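You operate a simulated robot arm through the tools that you are given. There is no shell and no other tool.

Carry out the task below with a simulated robot arm. There is one attempt and no reset: what you move stays moved.

Task
Seat the clean basket, fill the chiller tank to the mark and start the pump.
Fine: shut the strainer cover and the tank lid before the start; fill by the blue button, the level within the glass's band.

Only the result counts: the job must be done as asked and must still hold three seconds after the hand-in. Knocking over, shifting, dropping, spilling or breaking anything else fails it. Lids that push on must go on centred and level and be pressed home; caps that screw on are set level and turned clockwise until they are tight.

Robot
A 7-joint arm with a three-finger gripper, fixed in place. Base frame: the origin is at the foot of the arm, x ahead of it, y to its left, z up. Readings come in cm, degrees, newtons and seconds.
With the tool pointing down near the work surface it reaches from about 10 to 88 cm from the base axis. Its first joint turns from -166.0 to 166.0 degrees. Payload 2.94 kg.
Tool frame: the origin (TCP) lies between the finger pads and is the grasp point; the fingertips stand 3 cm ahead of it; z points along the fingers, y is the line along which they close. Largest opening 13.2 cm; the body of the gripper starts 10.7 cm behind the TCP.
Orientation is that of the tool frame in the base frame, as a unit quaternion [w, x, y, z]. With the fingers straight down and closing along the base's y, the tool's x points along the base's -x, its y along +y and its z along -z.

Tools
- The arm moves only by the tool step_arm. Its argument "motion" is a list of rows, each a list of 7 numbers: the shift along the tool's x, y, z in cm, then the turn, a rotation vector about the tool's x, y, z in degrees, then the finger opening in cm, from 0 to 13.2. In form: [[tx, ty, tz, ax, ay, az, hand], ...]. A call has 1 to 20 rows; each row is the pose to reach, as a shift and turn from the pose commanded when the call began, along the tool's axes at that moment. Rows are played at 5 a second. More than 5 cm and 8.6 degrees between two rows, or a gripper value outside its range, and nothing of the call is played. Where a pose cannot be reached the arm comes as near as it can. A force on the tool above 40 N (or 10 N above the force at the start of the call, whichever is more), or a blocked arm, ends the call early, and 0.2 s more pass. Each finger halts on what it meets, pressing with about 43 N; the grip force reading is that of the motor and also rises with nothing between the fingers. The clock runs only during rows and for 0.2 s after the last one: add rows that repeat a pose to give the fingers time. It gives the time, the measured TCP pose, the force on the tool (base axes), the opening and the grip force at its end, in the units of the frame above (readings bear some noise), with the torque about the TCP (base axes, N m) and any sound that the robot's microphone picked up.
- Cameras (640 x 400 px; columns grow to the right, rows downward): "scene" is fixed at [5.57, 49.5, 147.21]; the picture's right is [-0.63, -0.78, 0.00], its down [-0.42, 0.34, -0.84] and it looks along [0.66, -0.53, -0.54] (base axes); focal length 322 px, centre (320, 200). "wrist" rides on the gripper at [7.2, 0.3, -14.4] in the tool frame; the picture's right is [-0.04, 1.00, 0.00], its down [-0.88, -0.04, -0.48] and it looks along [-0.48, -0.02, 0.88] (tool axes); focal length 256 px, centre (320, 200). There is no depth. A picture from a camera that has moved, and an enlarged one, comes with that camera's place and axes in the base frame and with its lens. The place of the scene camera against the robot may be out by one fixed shift of up to 1.8 cm in any direction.
- snapshot(camera): a new picture of that camera. No time passes.
- slide_trunk(by): slides the trunk up (or, below 0, down) by that many cm; the arm rides with it, the base frame stays. It gives what a move gives, with no picture.
- close_up(camera, box): a new picture of the part [left, top, right, bottom] of that camera's present view, enlarged. No time passes.
- hand_in(): hands the job in; it is judged then, once.

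Nothing tells you positions but the pictures and the camera data. Unless the task says otherwise, let go and move clear before handing in.

The tools are called by a JSON object that holds its "api" and its "payload". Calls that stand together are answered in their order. step_arm: Moves the arm, as the interface text tells. Its arguments: {"type":"object","properties":{"motion":{"type":"array","items":{"type":"array","items":{"type":"number"}}}},"required":["motion"]} The other tools are called the same way: slide_trunk (by) slides the trunk up or down; snapshot (camera) takes a picture; close_up (camera, box) takes an enlarged picture of a part of a camera's view; hand_in () hands the job in.

At the start:

```text
clock: 0.0
tool_pos: [50.08, 30.71, 116.09]
tcp_rot: [0.0, 0.0, 1.0, 0.0]
contact_force: [0.8, -0.2, 0.2]
ft_torque: [0.01, 0.0, 0.04]
gripper_width: 13.21
gripper_force: 0.0
trunk travel left (down, up): [-32.5, 21.5]
```

scene: 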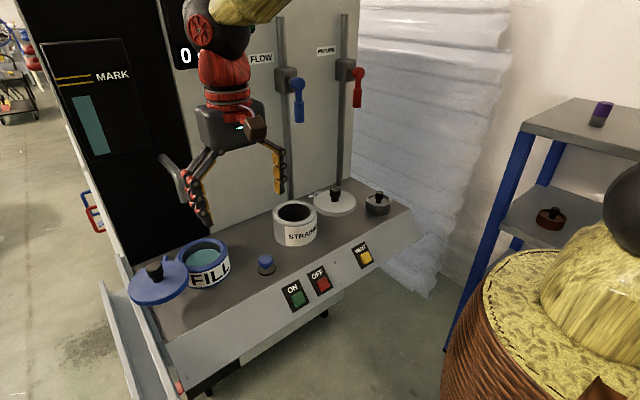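
wrist: 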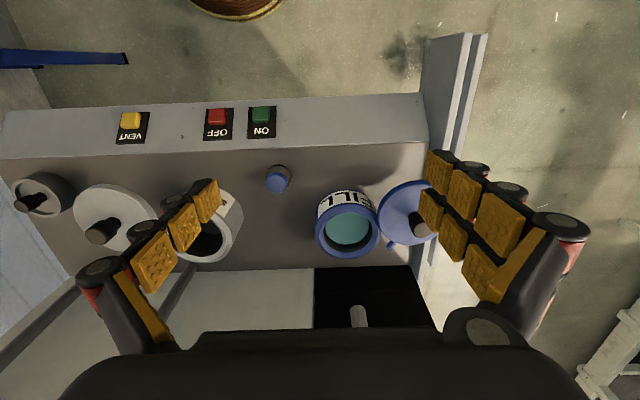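

I see a chiller panel with a blue FILL neck and its lid, a blue button, the STRAINER housing, a white cover, a small grey part, ON/OFF/VENT buttons, valves, and a shelf at the right. I'll look closer at everything before moving.

{"api": "close_up", "payload": {"camera": "scene", "box": [250, 160, 430, 280]}}

{"api": "close_up", "payload": {"camera": "scene", "box": [110, 220, 290, 330]}}

{"api": "close_up", "payload": {"camera": "scene", "box": [500, 80, 640, 250]}}

{"api": "close_up", "payload": {"camera": "scene", "box": [40, 20, 400, 200]}}

{"api": "close_up", "payload": {"camera": "wrist", "box": [0, 90, 320, 290]}}

{"api": "close_up", "payload": {"camera": "wrist", "box": [220, 90, 540, 290]}}

```text
3.33 times, centred on (340, 220) of scene
camera zoom: at [5.57, 49.5, 147.21], right [-0.63, -0.78, 0.0], down [-0.42, 0.34, -0.84], along [0.66, -0.53, -0.54], focal length 1072 px, centre (253, 133)
```

zoom: 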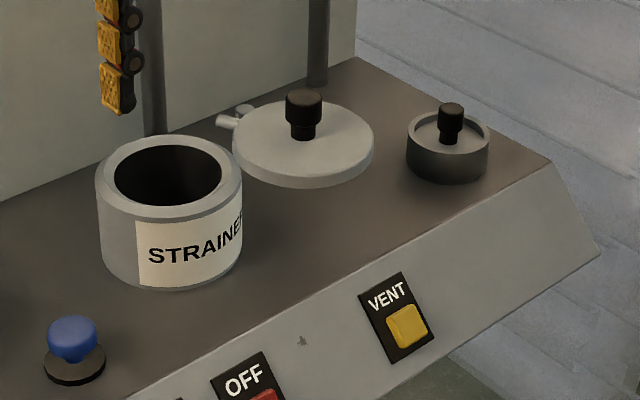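

```text
3.56 times, centred on (200, 275) of scene
camera zoom: at [5.57, 49.5, 147.21], right [-0.63, -0.78, 0.0], down [-0.42, 0.34, -0.84], along [0.66, -0.53, -0.54], focal length 1143 px, centre (747, -67)
```

zoom: 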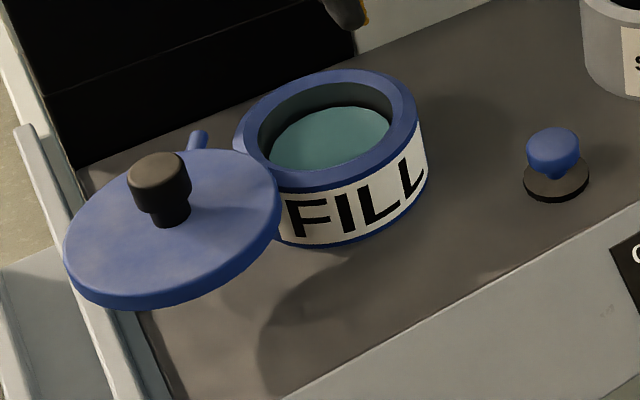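

```text
2.35 times, centred on (570, 165) of scene
camera zoom: at [5.57, 49.5, 147.21], right [-0.63, -0.78, 0.0], down [-0.42, 0.34, -0.84], along [0.66, -0.53, -0.54], focal length 756 px, centre (-268, 282)
```

zoom: 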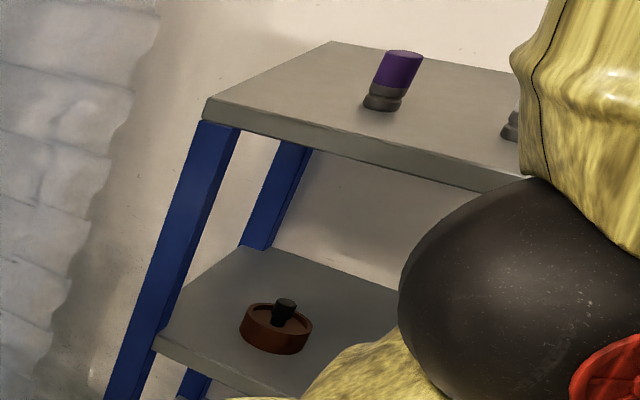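

```text
1.78 times, centred on (220, 110) of scene
camera zoom: at [5.57, 49.5, 147.21], right [-0.63, -0.78, 0.0], down [-0.42, 0.34, -0.84], along [0.66, -0.53, -0.54], focal length 572 px, centre (498, 360)
```

zoom: 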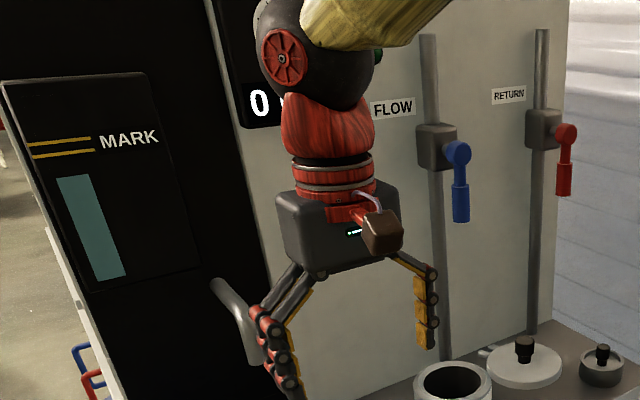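

```text
2.00 times, centred on (160, 190) of wrist
camera zoom: at [42.9, 30.97, 130.45], right [0.04, 1.0, 0.0], down [0.88, -0.04, 0.48], along [0.48, -0.02, -0.88], focal length 512 px, centre (640, 220)
```

zoom: 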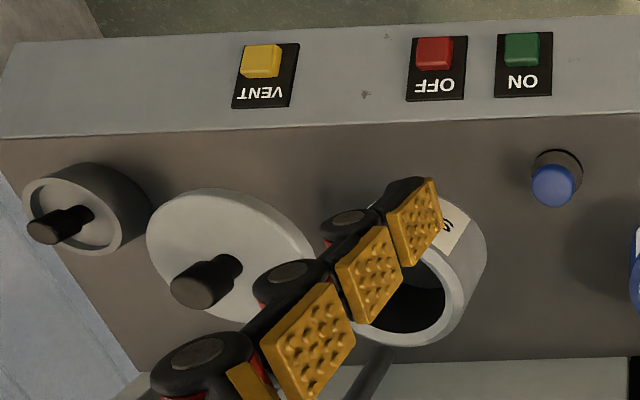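

```text
2.00 times, centred on (380, 190) of wrist
camera zoom: at [42.9, 30.97, 130.45], right [0.04, 1.0, 0.0], down [0.88, -0.04, 0.48], along [0.48, -0.02, -0.88], focal length 512 px, centre (200, 220)
```

zoom: 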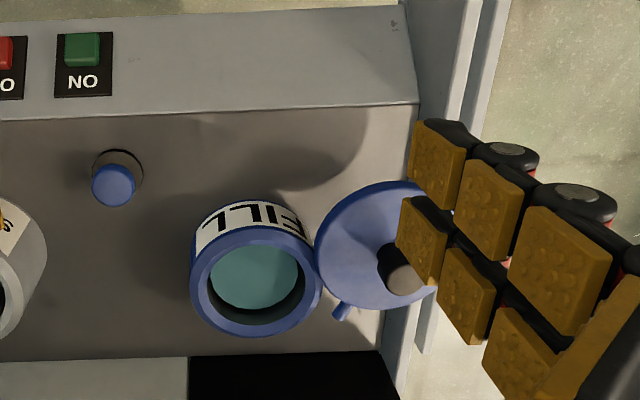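

The deck's top lies near z≈90, the blue button near (60.5, 23, 92), and the strainer near (68, 9). I'll shift the wrist camera sideways at the present height for a clear view of the strainer, cover and grey basket.

{"api": "step_arm", "payload": {"motion": [[0, -4, -1, 0, 0, 0, 13.2], [0, -8, -2, 0, 0, 0, 13.2], [0, -12, -3, 0, 0, 0, 13.2], [0, -16, -4, 0, 0, 0, 13.2], [0, -20, -5, 0, 0, 0, 13.2], [0, -24, -6, 0, 0, 0, 13.2], [0, -24, -6, 0, 0, 0, 13.2]]}}

{"api": "snapshot", "payload": {"camera": "wrist"}}

{"api": "snapshot", "payload": {"camera": "scene"}}

```text
clock: 1.6
tool_pos: [50.1, 6.72, 121.97]
tcp_rot: [0.0, -0.001, 1.0, 0.0]
contact_force: [-0.2, 0.3, 0.2]
ft_torque: [-0.03, 0.02, 0.01]
gripper_width: 13.22
gripper_force: 0.1
trunk travel left (down, up): [-32.5, 21.5]
```

```text
taken
camera wrist: at [42.96, 6.97, 136.31], right [0.04, 1.0, 0.0], down [0.88, -0.04, 0.48], along [0.48, -0.02, -0.88], focal length 256 px, centre (320, 200)
```

wrist: 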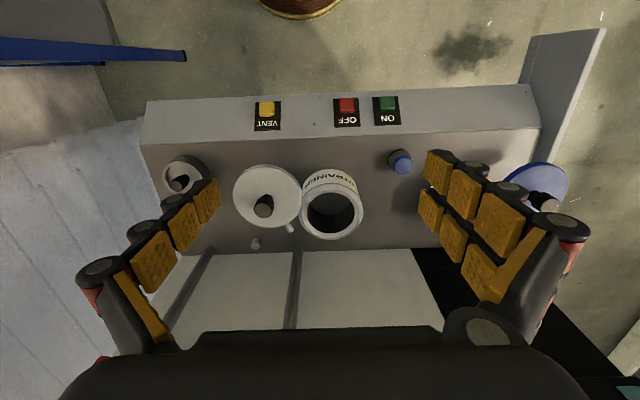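

```text
taken
```

scene: 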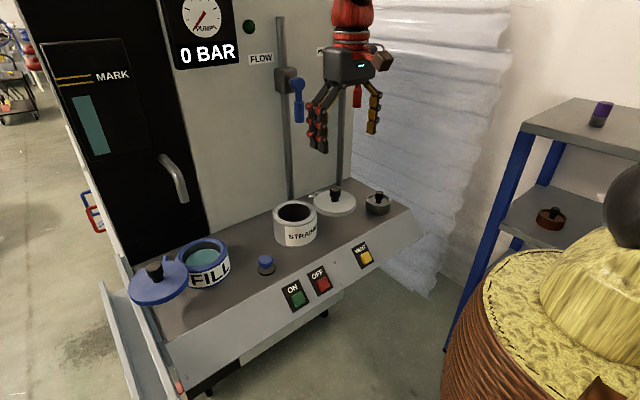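

{"api": "close_up", "payload": {"camera": "wrist", "box": [140, 130, 380, 280]}}

{"api": "close_up", "payload": {"camera": "wrist", "box": [280, 150, 400, 225]}}

{"api": "close_up", "payload": {"camera": "scene", "box": [160, 0, 400, 150]}}

{"api": "close_up", "payload": {"camera": "scene", "box": [270, 170, 410, 257]}}

{"api": "close_up", "payload": {"camera": "scene", "box": [520, 190, 590, 240]}}

```text
2.67 times, centred on (260, 205) of wrist
camera zoom: at [42.96, 6.97, 136.31], right [0.04, 1.0, 0.0], down [0.88, -0.04, 0.48], along [0.48, -0.02, -0.88], focal length 683 px, centre (480, 187)
```

zoom: 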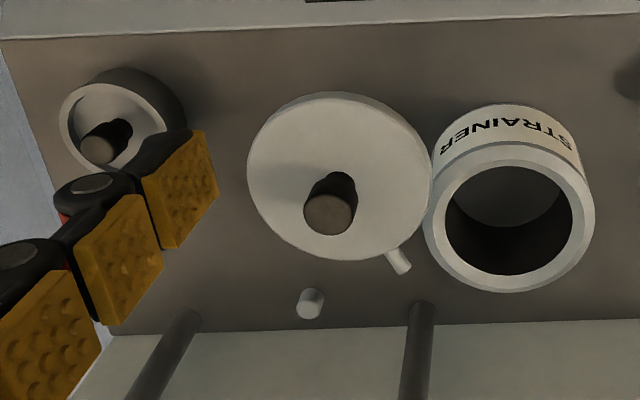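

```text
5.33 times, centred on (340, 188) of wrist
camera zoom: at [42.96, 6.97, 136.31], right [0.04, 1.0, 0.0], down [0.88, -0.04, 0.48], along [0.48, -0.02, -0.88], focal length 1365 px, centre (213, 267)
```

zoom: 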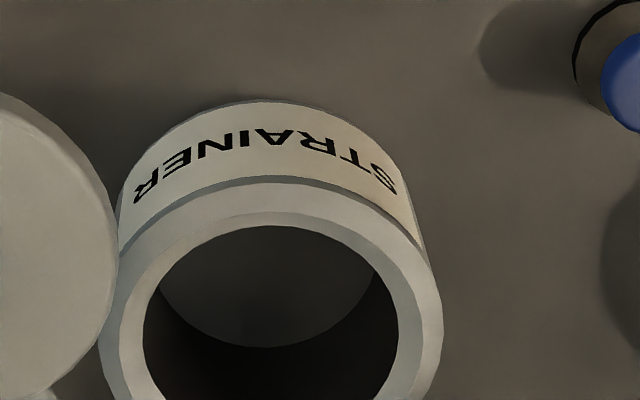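

```text
2.67 times, centred on (280, 75) of scene
camera zoom: at [5.57, 49.5, 147.21], right [-0.63, -0.78, 0.0], down [-0.42, 0.34, -0.84], along [0.66, -0.53, -0.54], focal length 857 px, centre (427, 533)
```

zoom: 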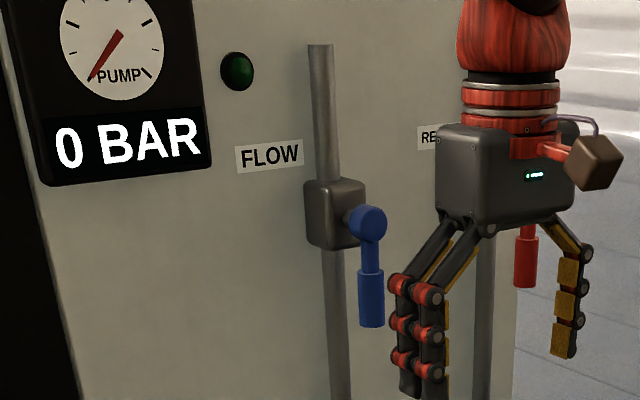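

```text
4.57 times, centred on (340, 214) of scene
camera zoom: at [5.57, 49.5, 147.21], right [-0.63, -0.78, 0.0], down [-0.42, 0.34, -0.84], along [0.66, -0.53, -0.54], focal length 1470 px, centre (229, 138)
```

zoom: 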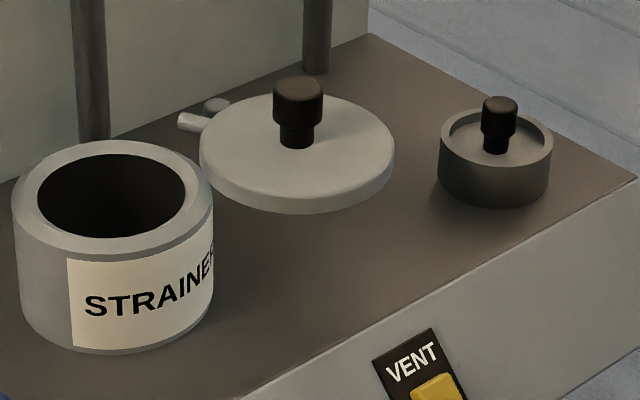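

```text
8.00 times, centred on (555, 215) of scene
camera zoom: at [5.57, 49.5, 147.21], right [-0.63, -0.78, 0.0], down [-0.42, 0.34, -0.84], along [0.66, -0.53, -0.54], focal length 2572 px, centre (-1560, 80)
```

zoom: 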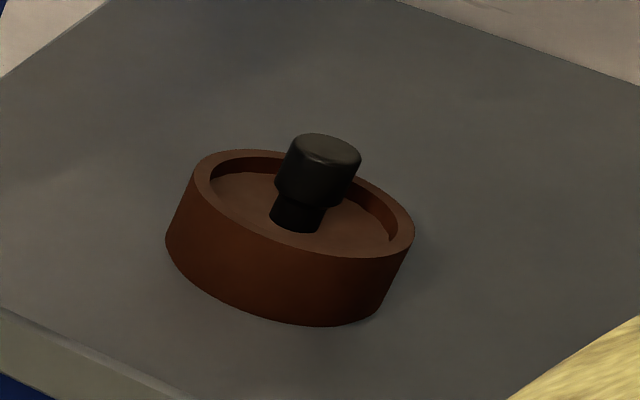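

The grey basket on the deck looks clean and the brown one on the shelf looks fouled; both lids seem to be swing covers held at rim height. I'll tilt the wrist camera for an oblique view of the hinges, the valves and the wall.

{"api": "step_arm", "payload": {"motion": [[1, -3, 0, 0, -7, 0, 13.2], [2, -6, 0, 0, -14, 0, 13.2], [3, -9, 0, 0, -21, 0, 13.2], [4, -12, 0, 0, -28, 0, 13.2], [5, -15, 0, 0, -35, 0, 13.2], [5, -15, 0, 0, -35, 0, 13.2]]}}

{"api": "snapshot", "payload": {"camera": "wrist"}}

{"api": "close_up", "payload": {"camera": "wrist", "box": [160, 120, 480, 320]}}

```text
clock: 3.0
tool_pos: [45.12, -8.44, 122.17]
tcp_rot: [0.301, 0.0, 0.954, 0.0]
contact_force: [0.8, 0.6, -0.2]
ft_torque: [-0.02, 0.01, -0.02]
gripper_width: 13.17
gripper_force: 0.0
trunk travel left (down, up): [-32.5, 21.5]
```

```text
taken
camera wrist: at [30.97, -8.11, 129.76], right [0.04, 1.0, 0.02], down [0.45, -0.04, 0.89], along [0.89, -0.02, -0.45], focal length 256 px, centre (320, 200)
```

wrist: 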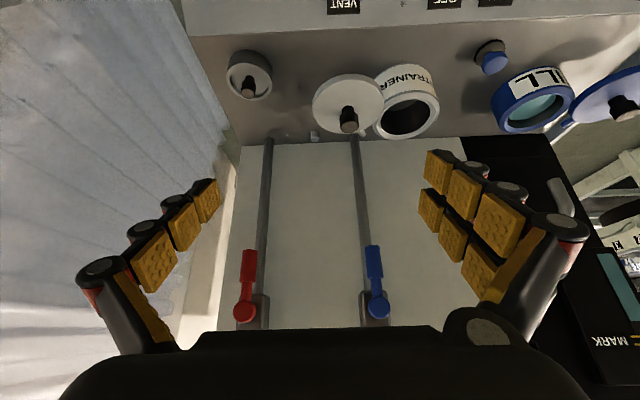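

```text
2.00 times, centred on (320, 220) of wrist
camera zoom: at [30.97, -8.11, 129.76], right [0.04, 1.0, 0.02], down [0.45, -0.04, 0.89], along [0.89, -0.02, -0.45], focal length 512 px, centre (320, 160)
```

zoom: 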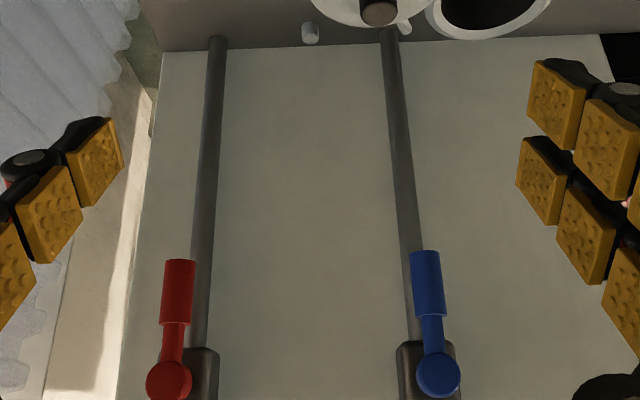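

{"api": "close_up", "payload": {"camera": "wrist", "box": [290, 50, 450, 150]}}

{"api": "close_up", "payload": {"camera": "wrist", "box": [210, 30, 310, 110]}}

{"api": "close_up", "payload": {"camera": "wrist", "box": [460, 30, 640, 150]}}

{"api": "snapshot", "payload": {"camera": "scene"}}

```text
4.00 times, centred on (370, 100) of wrist
camera zoom: at [30.97, -8.11, 129.76], right [0.04, 1.0, 0.02], down [0.45, -0.04, 0.89], along [0.89, -0.02, -0.45], focal length 1024 px, centre (120, 600)
```

zoom: 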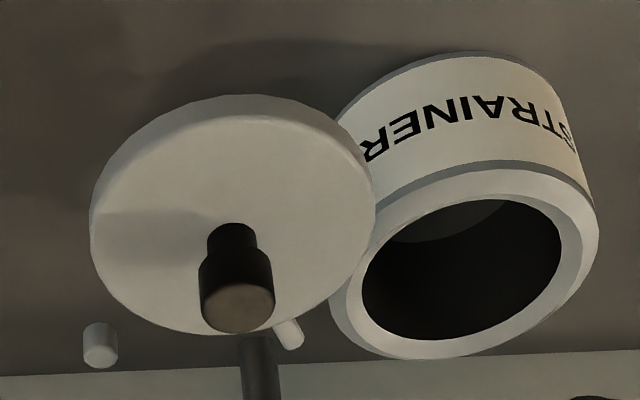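

```text
5.00 times, centred on (260, 70) of wrist
camera zoom: at [30.97, -8.11, 129.76], right [0.04, 1.0, 0.02], down [0.45, -0.04, 0.89], along [0.89, -0.02, -0.45], focal length 1280 px, centre (620, 850)
```

zoom: 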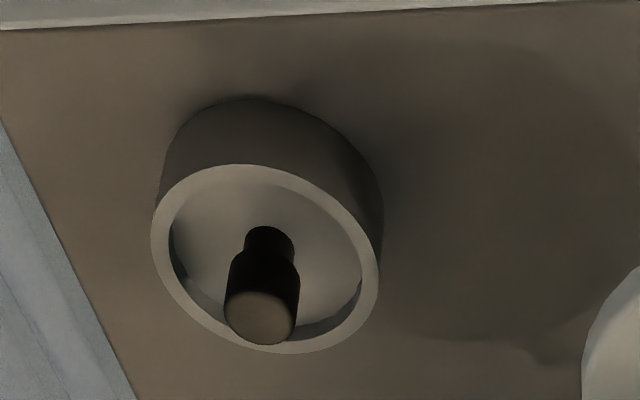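

```text
3.33 times, centred on (550, 90) of wrist
camera zoom: at [30.97, -8.11, 129.76], right [0.04, 1.0, 0.02], down [0.45, -0.04, 0.89], along [0.89, -0.02, -0.45], focal length 853 px, centre (-447, 567)
```

zoom: 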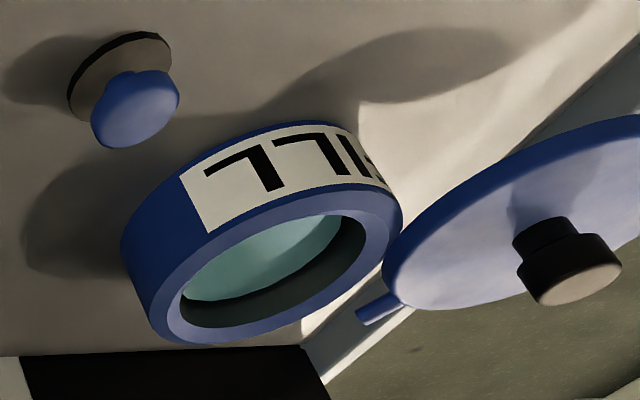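

```text
taken
```

scene: 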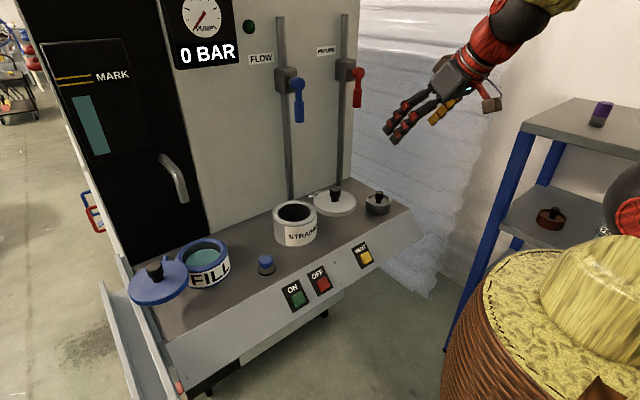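

The basket knob is around (63, -21.4, 92). I'll move to a standoff above it with a 15° backward tilt, to keep the arm clear of the levers later, and then refine from the picture.

{"api": "step_arm", "payload": {"motion": [[-0.2, -1.6, 3.0, 0, 2.5, 0, 12], [-0.35, -3.3, 6.0, 0, 5, 0, 10], [-0.5, -4.9, 9.0, 0, 7.5, 0, 8], [-0.7, -6.5, 12.0, 0, 10, 0, 7], [-0.85, -8.1, 15.0, 0, 12.5, 0, 6], [-1.0, -9.8, 18.0, 0, 15, 0, 6], [-1.2, -11.4, 21.0, 0, 17.5, 0, 6], [-1.34, -13.0, 23.9, 0, 20, 0, 6], [-1.34, -13.0, 23.9, 0, 20, 0, 6]]}}

{"api": "snapshot", "payload": {"camera": "wrist"}}

{"api": "close_up", "payload": {"camera": "wrist", "box": [240, 80, 400, 200]}}

{"api": "snapshot", "payload": {"camera": "scene"}}

```text
clock: 5.0
tool_pos: [60.03, -21.14, 103.3]
tcp_rot: [0.13, 0.0, 0.991, 0.0]
contact_force: [0.3, 0.0, 0.3]
ft_torque: [-0.01, -0.01, 0.0]
gripper_width: 6.0
gripper_force: 0.1
trunk travel left (down, up): [-32.5, 21.5]
```

```text
taken
camera wrist: at [49.34, -21.06, 115.29], right [0.04, 1.0, 0.01], down [0.73, -0.04, 0.69], along [0.69, -0.02, -0.73], focal length 256 px, centre (320, 200)
```

wrist: 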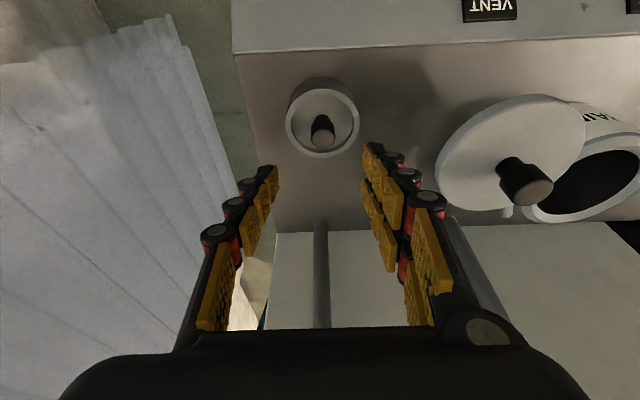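

```text
3.33 times, centred on (320, 140) of wrist
camera zoom: at [49.34, -21.06, 115.29], right [0.04, 1.0, 0.01], down [0.73, -0.04, 0.69], along [0.69, -0.02, -0.73], focal length 853 px, centre (320, 400)
```

zoom: 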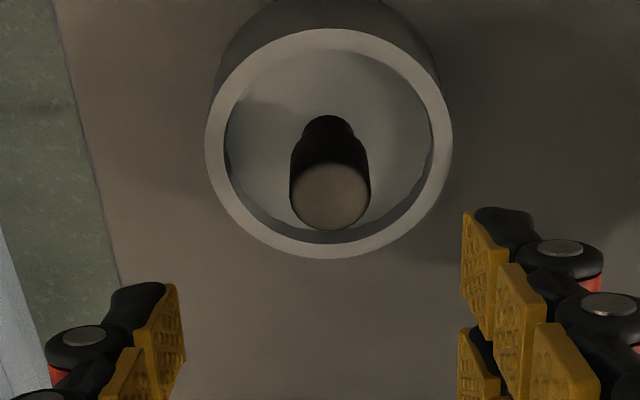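

```text
taken
```

scene: 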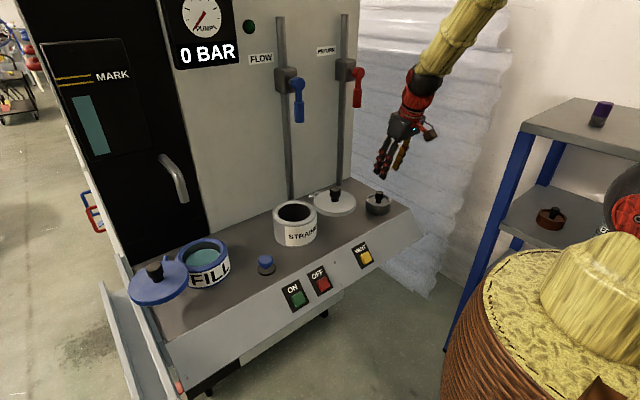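

The knob lies on the tool axis about 12 cm ahead, with a small y offset. I'll go down 8 cm and check again.

{"api": "step_arm", "payload": {"motion": [[0, 0.1, 2, 0, 0, 0, 5.5], [0, 0.2, 4, 0, 0, 0, 5.2], [0, 0.3, 6, 0, 0, 0, 5.2], [0, 0.3, 8, 0, 0, 0, 5.2], [0, 0.3, 8, 0, 0, 0, 5.2]]}}

{"api": "close_up", "payload": {"camera": "wrist", "box": [220, 80, 420, 220]}}

{"api": "close_up", "payload": {"camera": "scene", "box": [340, 150, 430, 220]}}

```text
clock: 6.2
tool_pos: [62.07, -21.03, 95.7]
tcp_rot: [0.13, -0.001, 0.992, 0.0]
contact_force: [-0.7, -0.8, -0.4]
ft_torque: [0.0, -0.02, 0.05]
gripper_width: 5.22
gripper_force: 0.1
trunk travel left (down, up): [-32.5, 21.5]
```

```text
2.86 times, centred on (320, 150) of wrist
camera zoom: at [51.35, -20.8, 107.59], right [0.04, 1.0, 0.01], down [0.73, -0.04, 0.69], along [0.69, -0.02, -0.73], focal length 731 px, centre (320, 343)
```

zoom: 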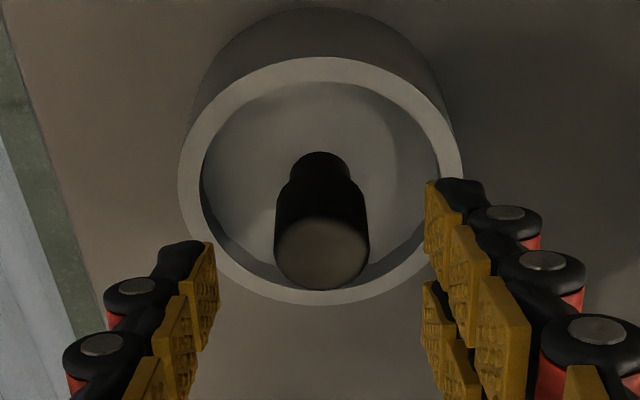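

```text
5.71 times, centred on (385, 185) of scene
camera zoom: at [5.57, 49.5, 147.21], right [-0.63, -0.78, 0.0], down [-0.42, 0.34, -0.84], along [0.66, -0.53, -0.54], focal length 1837 px, centre (-51, 286)
```

zoom: 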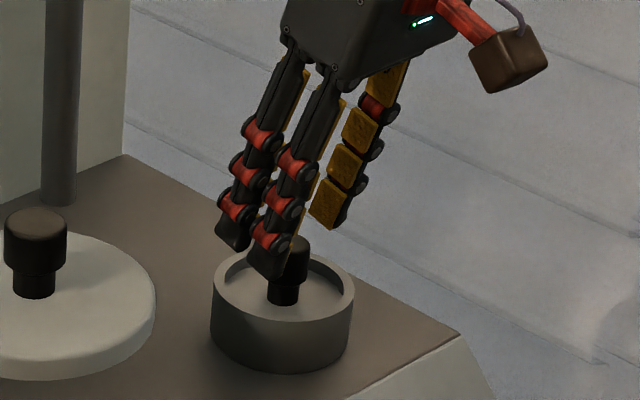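

Alignment holds. I'll lower 2.3 cm so the pads straddle the knob, then close.

{"api": "step_arm", "payload": {"motion": [[0, 0, 1.2, 0, 0, 0, 5.2], [0, 0, 2.3, 0, 0, 0, 5.2], [0, 0, 2.3, 0, 0, 0, 4], [0, 0, 2.3, 0, 0, 0, 3], [0, 0, 2.3, 0, 0, 0, 2], [0, 0, 2.3, 0, 0, 0, 1], [0, 0, 2.3, 0, 0, 0, 1], [0, 0, 2.3, 0, 0, 0, 1]]}}

{"api": "close_up", "payload": {"camera": "wrist", "box": [220, 80, 420, 220]}}

{"api": "close_up", "payload": {"camera": "scene", "box": [340, 150, 430, 220]}}

```text
clock: 8.0
tool_pos: [62.67, -21.01, 93.38]
tcp_rot: [0.13, 0.0, 0.992, 0.0]
contact_force: [0.0, -0.1, -0.8]
ft_torque: [0.03, -0.06, -0.01]
gripper_width: 2.34
gripper_force: 43.2
trunk travel left (down, up): [-32.5, 21.5]
```

```text
2.86 times, centred on (320, 150) of wrist
camera zoom: at [51.97, -20.78, 105.36], right [0.04, 1.0, 0.01], down [0.73, -0.04, 0.69], along [0.69, -0.02, -0.73], focal length 731 px, centre (320, 343)
```

zoom: 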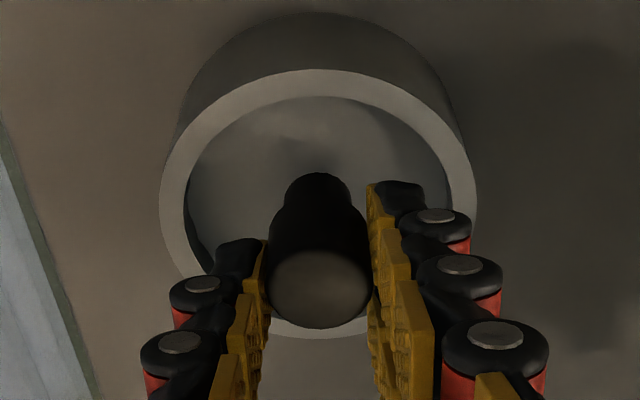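

```text
5.71 times, centred on (385, 185) of scene
camera zoom: at [5.57, 49.5, 147.21], right [-0.63, -0.78, 0.0], down [-0.42, 0.34, -0.84], along [0.66, -0.53, -0.54], focal length 1837 px, centre (-51, 286)
```

zoom: 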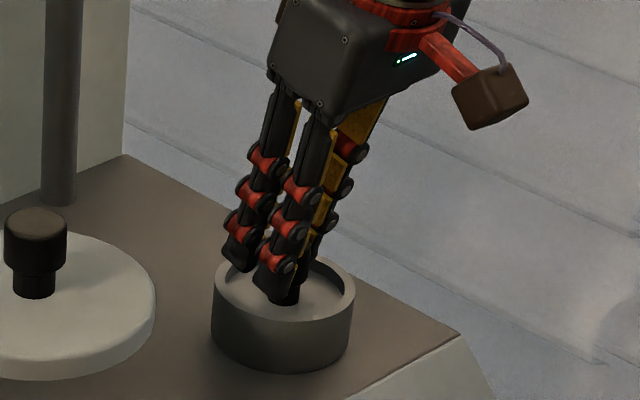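

The knob is held: opening 2.34 cm, grip 43 N. I'll lift straight up and stop short of the strainer to take another fix on its centre.

{"api": "step_arm", "payload": {"motion": [[-0.26, 0, -0.97, 0, 0, 0, 1], [-0.9, 0, -3.4, 0, 0, 0, 1], [-1.9, 0, -7.0, 0, 0, 0, 1], [-2.9, 0, -10.6, 0, 0, 0, 1], [-3.9, 0, -14.5, 0, 0, 0, 1], [-4.4, 1, -16.4, 0, 0, 0, 1], [-4.4, 4.5, -16.4, 0, 0, 0, 1], [-4.4, 8, -16.4, 0, 0, 0, 1], [-4.4, 11, -16.4, 0, 0, 0, 1], [-4.4, 11, -16.4, 0, 0, 0, 1]]}}

{"api": "snapshot", "payload": {"camera": "wrist"}}

{"api": "close_up", "payload": {"camera": "wrist", "box": [380, 80, 580, 220]}}

{"api": "close_up", "payload": {"camera": "wrist", "box": [220, 80, 420, 220]}}

{"api": "close_up", "payload": {"camera": "scene", "box": [270, 120, 430, 250]}}

```text
clock: 10.2
tool_pos: [62.75, -9.87, 110.42]
tcp_rot: [0.131, -0.001, 0.991, -0.001]
contact_force: [-0.8, -0.4, -1.9]
ft_torque: [-0.02, 0.04, 0.02]
gripper_width: 2.39
gripper_force: 43.0
trunk travel left (down, up): [-32.5, 21.5]
```

```text
taken
camera wrist: at [52.02, -9.76, 122.3], right [0.04, 1.0, 0.01], down [0.73, -0.04, 0.69], along [0.69, -0.02, -0.73], focal length 256 px, centre (320, 200)
```

wrist: 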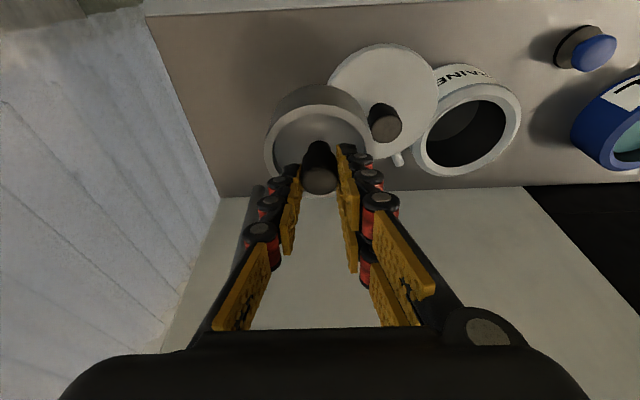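

```text
2.86 times, centred on (480, 150) of wrist
camera zoom: at [52.02, -9.76, 122.3], right [0.04, 1.0, 0.01], down [0.73, -0.04, 0.69], along [0.69, -0.02, -0.73], focal length 731 px, centre (-137, 343)
```

zoom: 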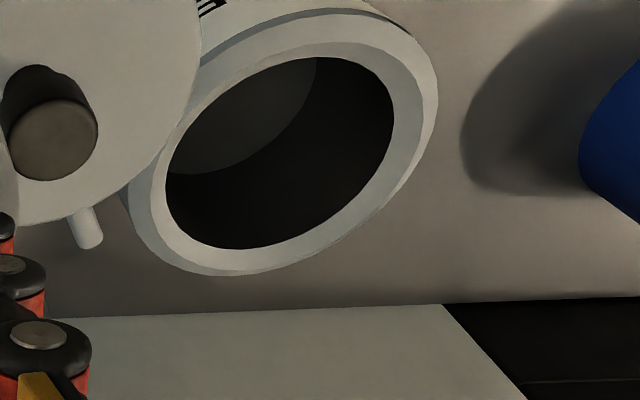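

```text
2.86 times, centred on (320, 150) of wrist
camera zoom: at [52.02, -9.76, 122.3], right [0.04, 1.0, 0.01], down [0.73, -0.04, 0.69], along [0.69, -0.02, -0.73], focal length 731 px, centre (320, 343)
```

zoom: 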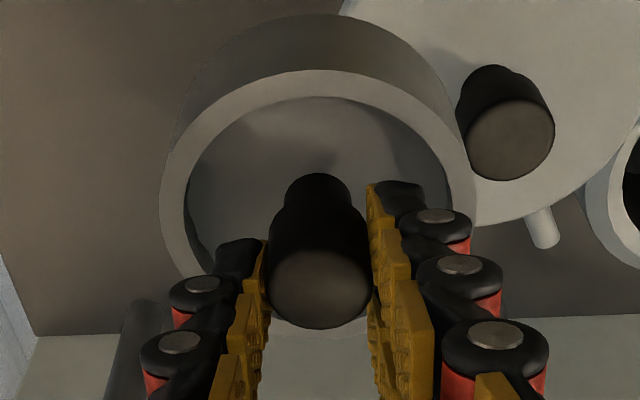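

```text
3.08 times, centred on (350, 185) of scene
camera zoom: at [5.57, 49.5, 147.21], right [-0.63, -0.78, 0.0], down [-0.42, 0.34, -0.84], along [0.66, -0.53, -0.54], focal length 989 px, centre (228, 246)
```

zoom: 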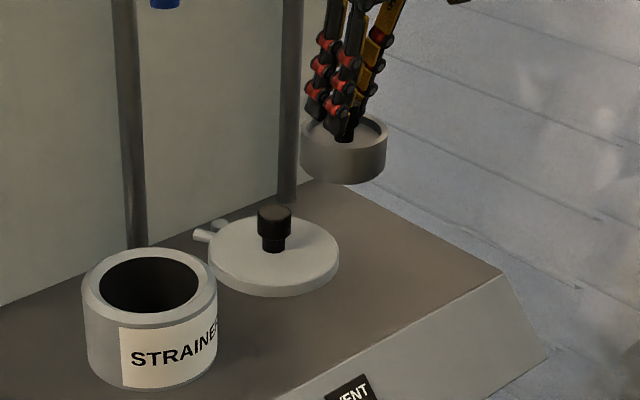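

The basket is held firmly. I'll carry it over the strainer at this height and check alignment from both cameras before lowering.

{"api": "step_arm", "payload": {"motion": [[-0.9, 3, 0.25, 0, 0, 0, 1], [-1.8, 6, 0.5, 0, 0, 0, 1], [-2.7, 9, 0.75, 0, 0, 0, 1], [-3.6, 12, 1.0, 0, 0, 0, 1], [-4.5, 15, 1.2, 0, 0, 0, 1], [-5.2, 17.6, 1.4, 0, 0, 0, 1], [-5.2, 17.6, 1.4, 0, 0, 0, 1]]}}

{"api": "close_up", "payload": {"camera": "wrist", "box": [220, 60, 420, 200]}}

{"api": "close_up", "payload": {"camera": "scene", "box": [230, 100, 390, 250]}}

{"api": "snapshot", "payload": {"camera": "scene"}}

```text
clock: 11.8
tool_pos: [68.01, 7.88, 110.46]
tcp_rot: [0.131, -0.001, 0.991, 0.001]
contact_force: [0.4, 0.3, -0.8]
ft_torque: [0.0, 0.0, -0.01]
gripper_width: 2.38
gripper_force: 43.1
trunk travel left (down, up): [-32.5, 21.5]
```

```text
2.86 times, centred on (320, 130) of wrist
camera zoom: at [57.39, 8.07, 122.38], right [0.04, 1.0, 0.01], down [0.73, -0.04, 0.69], along [0.69, -0.02, -0.73], focal length 731 px, centre (320, 400)
```

zoom: 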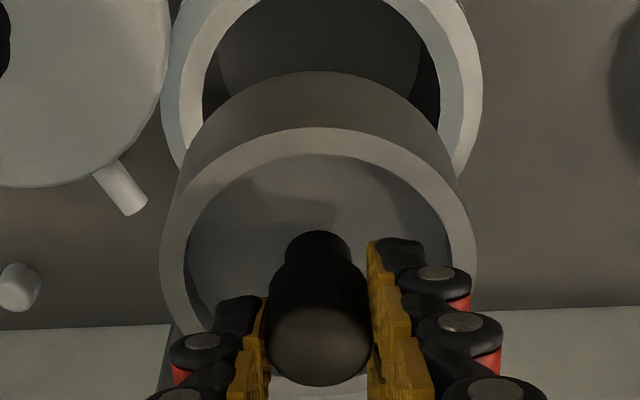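

```text
2.67 times, centred on (310, 175) of scene
camera zoom: at [5.57, 49.5, 147.21], right [-0.63, -0.78, 0.0], down [-0.42, 0.34, -0.84], along [0.66, -0.53, -0.54], focal length 857 px, centre (347, 267)
```

zoom: 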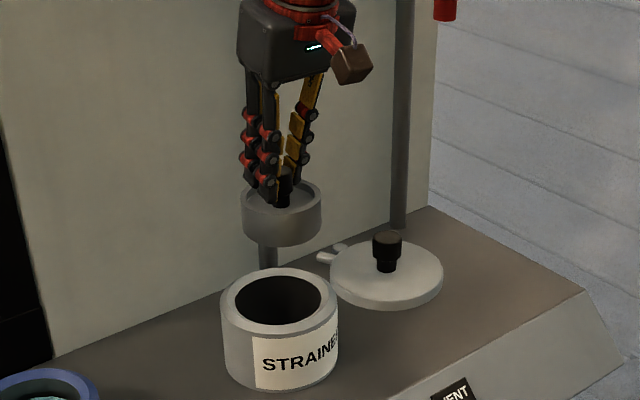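

```text
taken
```

scene: 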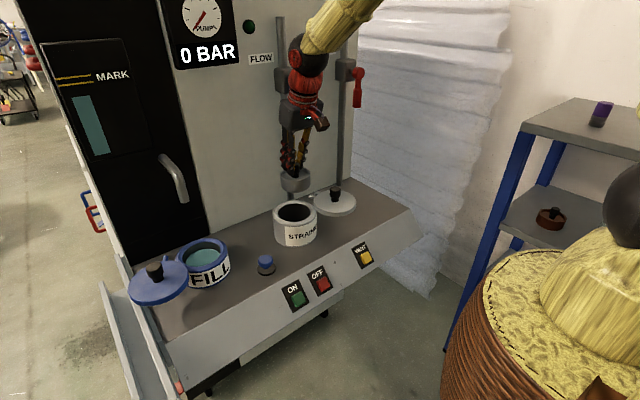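

The basket hangs roughly over the strainer. I'll zoom in from the scene camera to measure the remaining lateral offset.

{"api": "close_up", "payload": {"camera": "scene", "box": [265, 160, 345, 210]}}

{"api": "close_up", "payload": {"camera": "scene", "box": [265, 195, 345, 245]}}

```text
8.00 times, centred on (305, 185) of scene
camera zoom: at [5.57, 49.5, 147.21], right [-0.63, -0.78, 0.0], down [-0.42, 0.34, -0.84], along [0.66, -0.53, -0.54], focal length 2572 px, centre (440, 320)
```

zoom: 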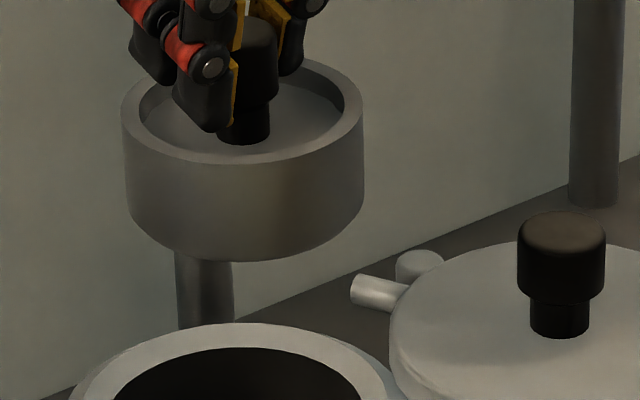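

```text
8.00 times, centred on (305, 220) of scene
camera zoom: at [5.57, 49.5, 147.21], right [-0.63, -0.78, 0.0], down [-0.42, 0.34, -0.84], along [0.66, -0.53, -0.54], focal length 2572 px, centre (440, 40)
```

zoom: 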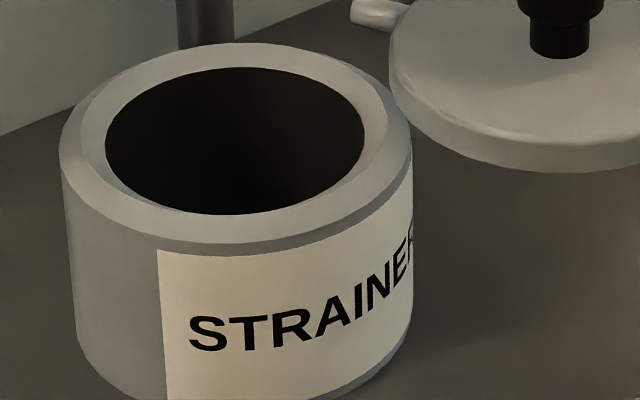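

Scene and wrist readings agree the strainer axis is about +0.85 cm in x and +0.3 cm in y from the basket. I'll correct and lower to just above the rim, then check.

{"api": "step_arm", "payload": {"motion": [[-0.82, 0.3, 0.22, 0, 0, 0, 1], [-0.4, 0.3, 1.8, 0, 0, 0, 1], [0.1, 0.3, 3.6, 0, 0, 0, 1], [0.5, 0.3, 5.2, 0, 0, 0, 1], [0.94, 0.3, 6.79, 0, 0, 0, 1], [0.94, 0.3, 6.79, 0, 0, 0, 1]]}}

{"api": "close_up", "payload": {"camera": "scene", "box": [265, 180, 345, 230]}}

{"api": "close_up", "payload": {"camera": "wrist", "box": [220, 60, 420, 200]}}

```text
clock: 13.2
tool_pos: [68.77, 8.11, 103.48]
tcp_rot: [0.13, 0.0, 0.991, 0.0]
contact_force: [-0.2, -0.4, -1.4]
ft_torque: [0.01, 0.01, 0.01]
gripper_width: 2.36
gripper_force: 42.5
trunk travel left (down, up): [-32.5, 21.5]
```

```text
8.00 times, centred on (305, 205) of scene
camera zoom: at [5.57, 49.5, 147.21], right [-0.63, -0.78, 0.0], down [-0.42, 0.34, -0.84], along [0.66, -0.53, -0.54], focal length 2572 px, centre (440, 160)
```

zoom: 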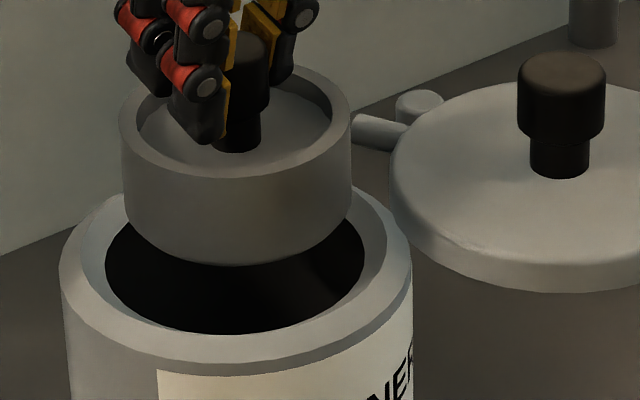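

```text
2.86 times, centred on (320, 130) of wrist
camera zoom: at [58.06, 8.25, 115.56], right [0.04, 1.0, 0.01], down [0.73, -0.04, 0.69], along [0.69, -0.02, -0.73], focal length 731 px, centre (320, 400)
```

zoom: 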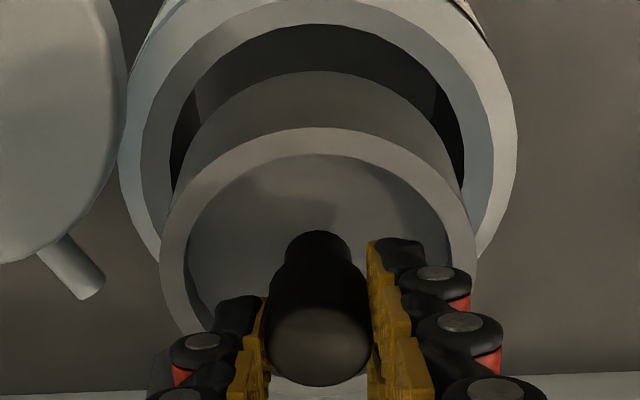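

Nearly centred, with about 0.7 cm radial clearance; a small correction of +0.17 cm x and +0.1 cm y remains. I'll lower into the bore.

{"api": "step_arm", "payload": {"motion": [[-0.16, 0.12, 0.04, 0, 0, 0, 1], [0.1, 0.12, 1.0, 0, 0, 0, 1], [0.36, 0.12, 2.0, 0, 0, 0, 1], [0.63, 0.12, 3.0, 0, 0, 0, 1], [0.9, 0.12, 4.0, 0, 0, 0, 1], [1.13, 0.12, 4.87, 0, 0, 0, 1], [1.13, 0.12, 4.87, 0, 0, 0, 1]]}}

{"api": "close_up", "payload": {"camera": "scene", "box": [265, 180, 345, 230]}}

{"api": "close_up", "payload": {"camera": "wrist", "box": [220, 60, 420, 200]}}

```text
clock: 14.8
tool_pos: [69.0, 8.09, 98.36]
tcp_rot: [0.131, -0.001, 0.991, 0.001]
contact_force: [0.6, 0.2, -1.3]
ft_torque: [-0.01, 0.01, 0.01]
gripper_width: 2.37
gripper_force: 43.0
trunk travel left (down, up): [-32.5, 21.5]
```

```text
8.00 times, centred on (305, 205) of scene
camera zoom: at [5.57, 49.5, 147.21], right [-0.63, -0.78, 0.0], down [-0.42, 0.34, -0.84], along [0.66, -0.53, -0.54], focal length 2572 px, centre (440, 160)
```

zoom: 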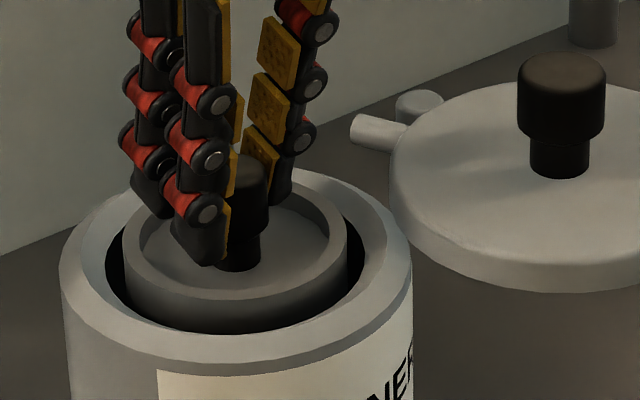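

```text
2.86 times, centred on (320, 130) of wrist
camera zoom: at [58.35, 8.31, 110.44], right [0.04, 1.0, 0.01], down [0.73, -0.04, 0.69], along [0.69, -0.02, -0.73], focal length 731 px, centre (320, 400)
```

zoom: 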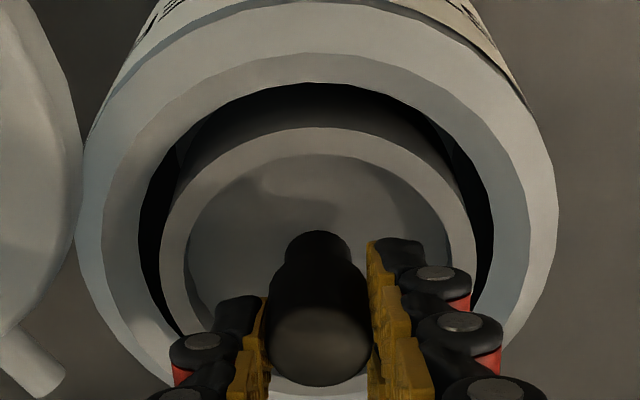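

The basket is inside the bore with an even gap. I'll keep lowering in small steps and watch the force.

{"api": "step_arm", "payload": {"motion": [[0.13, 0, 0.48, 0, 0, 0, 1], [0.26, 0, 0.97, 0, 0, 0, 1], [0.39, 0, 1.45, 0, 0, 0, 1], [0.52, 0, 1.93, 0, 0, 0, 1], [0.65, 0, 2.41, 0, 0, 0, 1], [0.776, 0, 2.9, 0, 0, 0, 1]]}}

```text
clock: 16.2
tool_pos: [69.01, 8.1, 95.48]
tcp_rot: [0.13, 0.0, 0.991, 0.0]
contact_force: [0.3, -0.2, -2.4]
ft_torque: [0.01, 0.04, 0.01]
gripper_width: 2.36
gripper_force: 42.7
trunk travel left (down, up): [-32.5, 21.5]
```

{"api": "step_arm", "payload": {"motion": [[0.078, 0, 0.29, 0, 0, 0, 1], [0.155, 0, 0.58, 0, 0, 0, 1], [0.233, 0, 0.87, 0, 0, 0, 1], [0.31, 0, 1.16, 0, 0, 0, 1]]}}

{"api": "close_up", "payload": {"camera": "wrist", "box": [220, 60, 420, 200]}}

{"api": "close_up", "payload": {"camera": "scene", "box": [265, 180, 345, 230]}}

```text
clock: 17.2
tool_pos: [69.01, 7.99, 94.16]
tcp_rot: [0.13, 0.0, 0.991, 0.0]
contact_force: [-0.8, 0.3, -1.2]
ft_torque: [-0.01, 0.0, -0.03]
gripper_width: 2.41
gripper_force: 42.4
trunk travel left (down, up): [-32.5, 21.5]
```

```text
2.86 times, centred on (320, 130) of wrist
camera zoom: at [58.35, 8.25, 106.24], right [0.04, 1.0, 0.01], down [0.73, -0.04, 0.69], along [0.69, -0.02, -0.73], focal length 731 px, centre (320, 400)
```

zoom: 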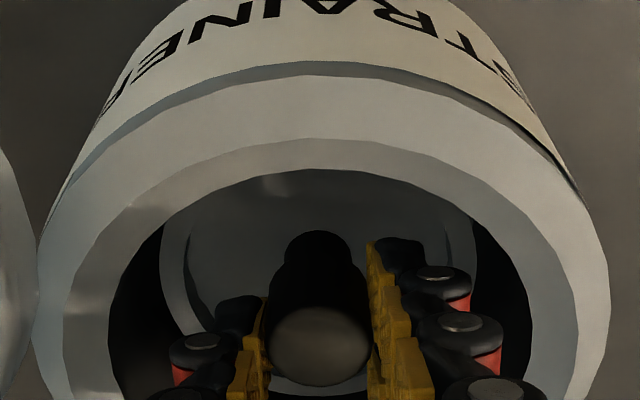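

```text
8.00 times, centred on (305, 205) of scene
camera zoom: at [5.57, 49.5, 147.21], right [-0.63, -0.78, 0.0], down [-0.42, 0.34, -0.84], along [0.66, -0.53, -0.54], focal length 2572 px, centre (440, 160)
```

zoom: 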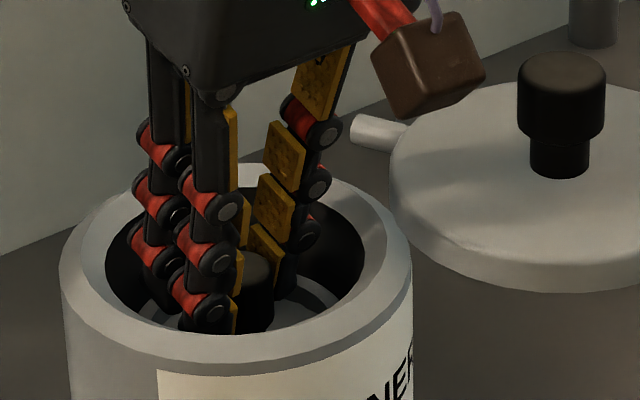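

{"api": "step_arm", "payload": {"motion": [[0.065, 0, 0.24, 0, 0, 0, 1], [0.13, 0, 0.48, 0, 0, 0, 1], [0.194, 0, 0.72, 0, 0, 0, 1]]}}

```text
clock: 18.0
tool_pos: [69.01, 7.96, 94.04]
tcp_rot: [0.135, 0.0, 0.991, 0.001]
contact_force: [-11.1, -1.0, 37.1]
ft_torque: [-0.03, 0.53, -0.01]
gripper_width: 2.35
gripper_force: 42.7
trunk travel left (down, up): [-32.5, 21.5]
```

Contact at 37 N: the basket has reached the floor. I'll ease off the push, then open the fingers slightly within the bore.

{"api": "step_arm", "payload": {"motion": [[-0.08, 0, -0.3, 0, 0, 0, 1], [-0.15, 0, -0.56, 0, 0, 0, 1], [-0.15, 0, -0.56, 0, 0, 0, 1]]}}

```text
clock: 18.8
tool_pos: [69.07, 7.91, 94.21]
tcp_rot: [0.13, -0.001, 0.992, 0.0]
contact_force: [4.5, -0.9, 10.8]
ft_torque: [0.07, -0.75, -0.01]
gripper_width: 2.36
gripper_force: 42.8
trunk travel left (down, up): [-32.5, 21.5]
```

{"api": "close_up", "payload": {"camera": "scene", "box": [270, 185, 340, 229]}}

{"api": "close_up", "payload": {"camera": "wrist", "box": [220, 60, 420, 200]}}

```text
9.09 times, centred on (305, 207) of scene
camera zoom: at [5.57, 49.5, 147.21], right [-0.63, -0.78, 0.0], down [-0.42, 0.34, -0.84], along [0.66, -0.53, -0.54], focal length 2923 px, centre (456, 136)
```

zoom: 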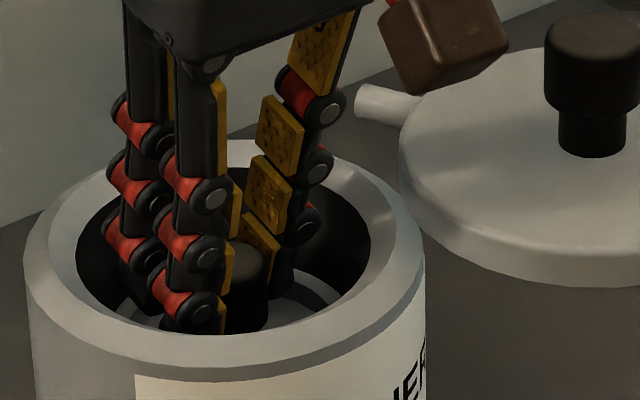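

```text
2.86 times, centred on (320, 130) of wrist
camera zoom: at [58.31, 8.26, 106.13], right [0.04, 1.0, 0.01], down [0.73, -0.04, 0.69], along [0.69, -0.02, -0.73], focal length 731 px, centre (320, 400)
```

zoom: 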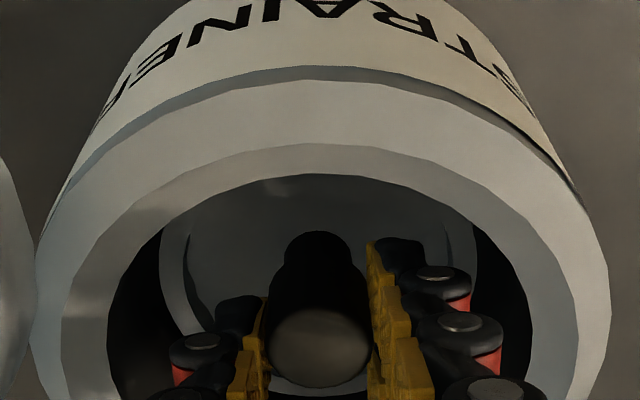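

{"api": "step_arm", "payload": {"motion": [[0, 0, 0, 0, 0, 0, 2.8], [0, 0, 0, 0, 0, 0, 3.4], [0, 0, 0, 0, 0, 0, 4.0], [0, 0, 0, 0, 0, 0, 4.0], [-0.26, 0, -0.97, 0, 0, 0, 4.0], [-0.52, 0, -1.93, 0, 0, 0, 4.0]]}}

{"api": "close_up", "payload": {"camera": "wrist", "box": [220, 60, 420, 200]}}

{"api": "close_up", "payload": {"camera": "scene", "box": [270, 185, 340, 229]}}

```text
clock: 20.2
tool_pos: [69.02, 8.2, 96.12]
tcp_rot: [0.13, -0.001, 0.992, 0.0]
contact_force: [-0.2, 0.5, 0.1]
ft_torque: [-0.01, -0.01, 0.0]
gripper_width: 3.99
gripper_force: 0.1
trunk travel left (down, up): [-32.5, 21.5]
```

```text
2.86 times, centred on (320, 130) of wrist
camera zoom: at [58.32, 8.32, 108.16], right [0.04, 1.0, 0.01], down [0.73, -0.04, 0.69], along [0.69, -0.02, -0.73], focal length 731 px, centre (320, 400)
```

zoom: 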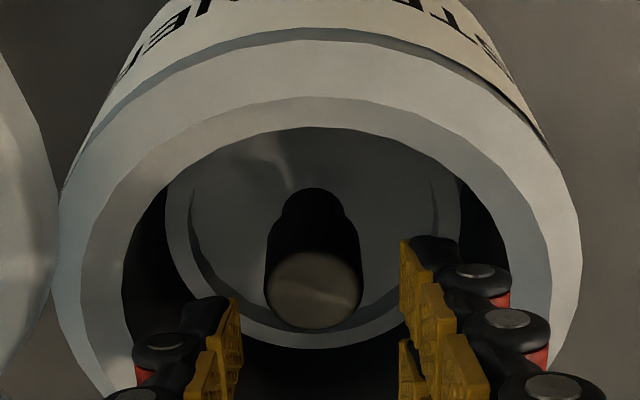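

```text
9.09 times, centred on (305, 207) of scene
camera zoom: at [5.57, 49.5, 147.21], right [-0.63, -0.78, 0.0], down [-0.42, 0.34, -0.84], along [0.66, -0.53, -0.54], focal length 2923 px, centre (456, 136)
```

zoom: 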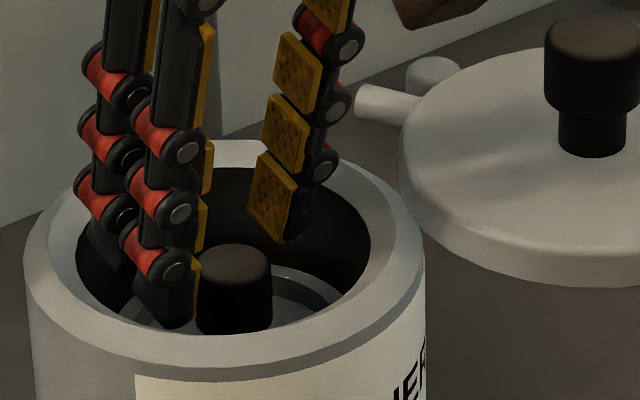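

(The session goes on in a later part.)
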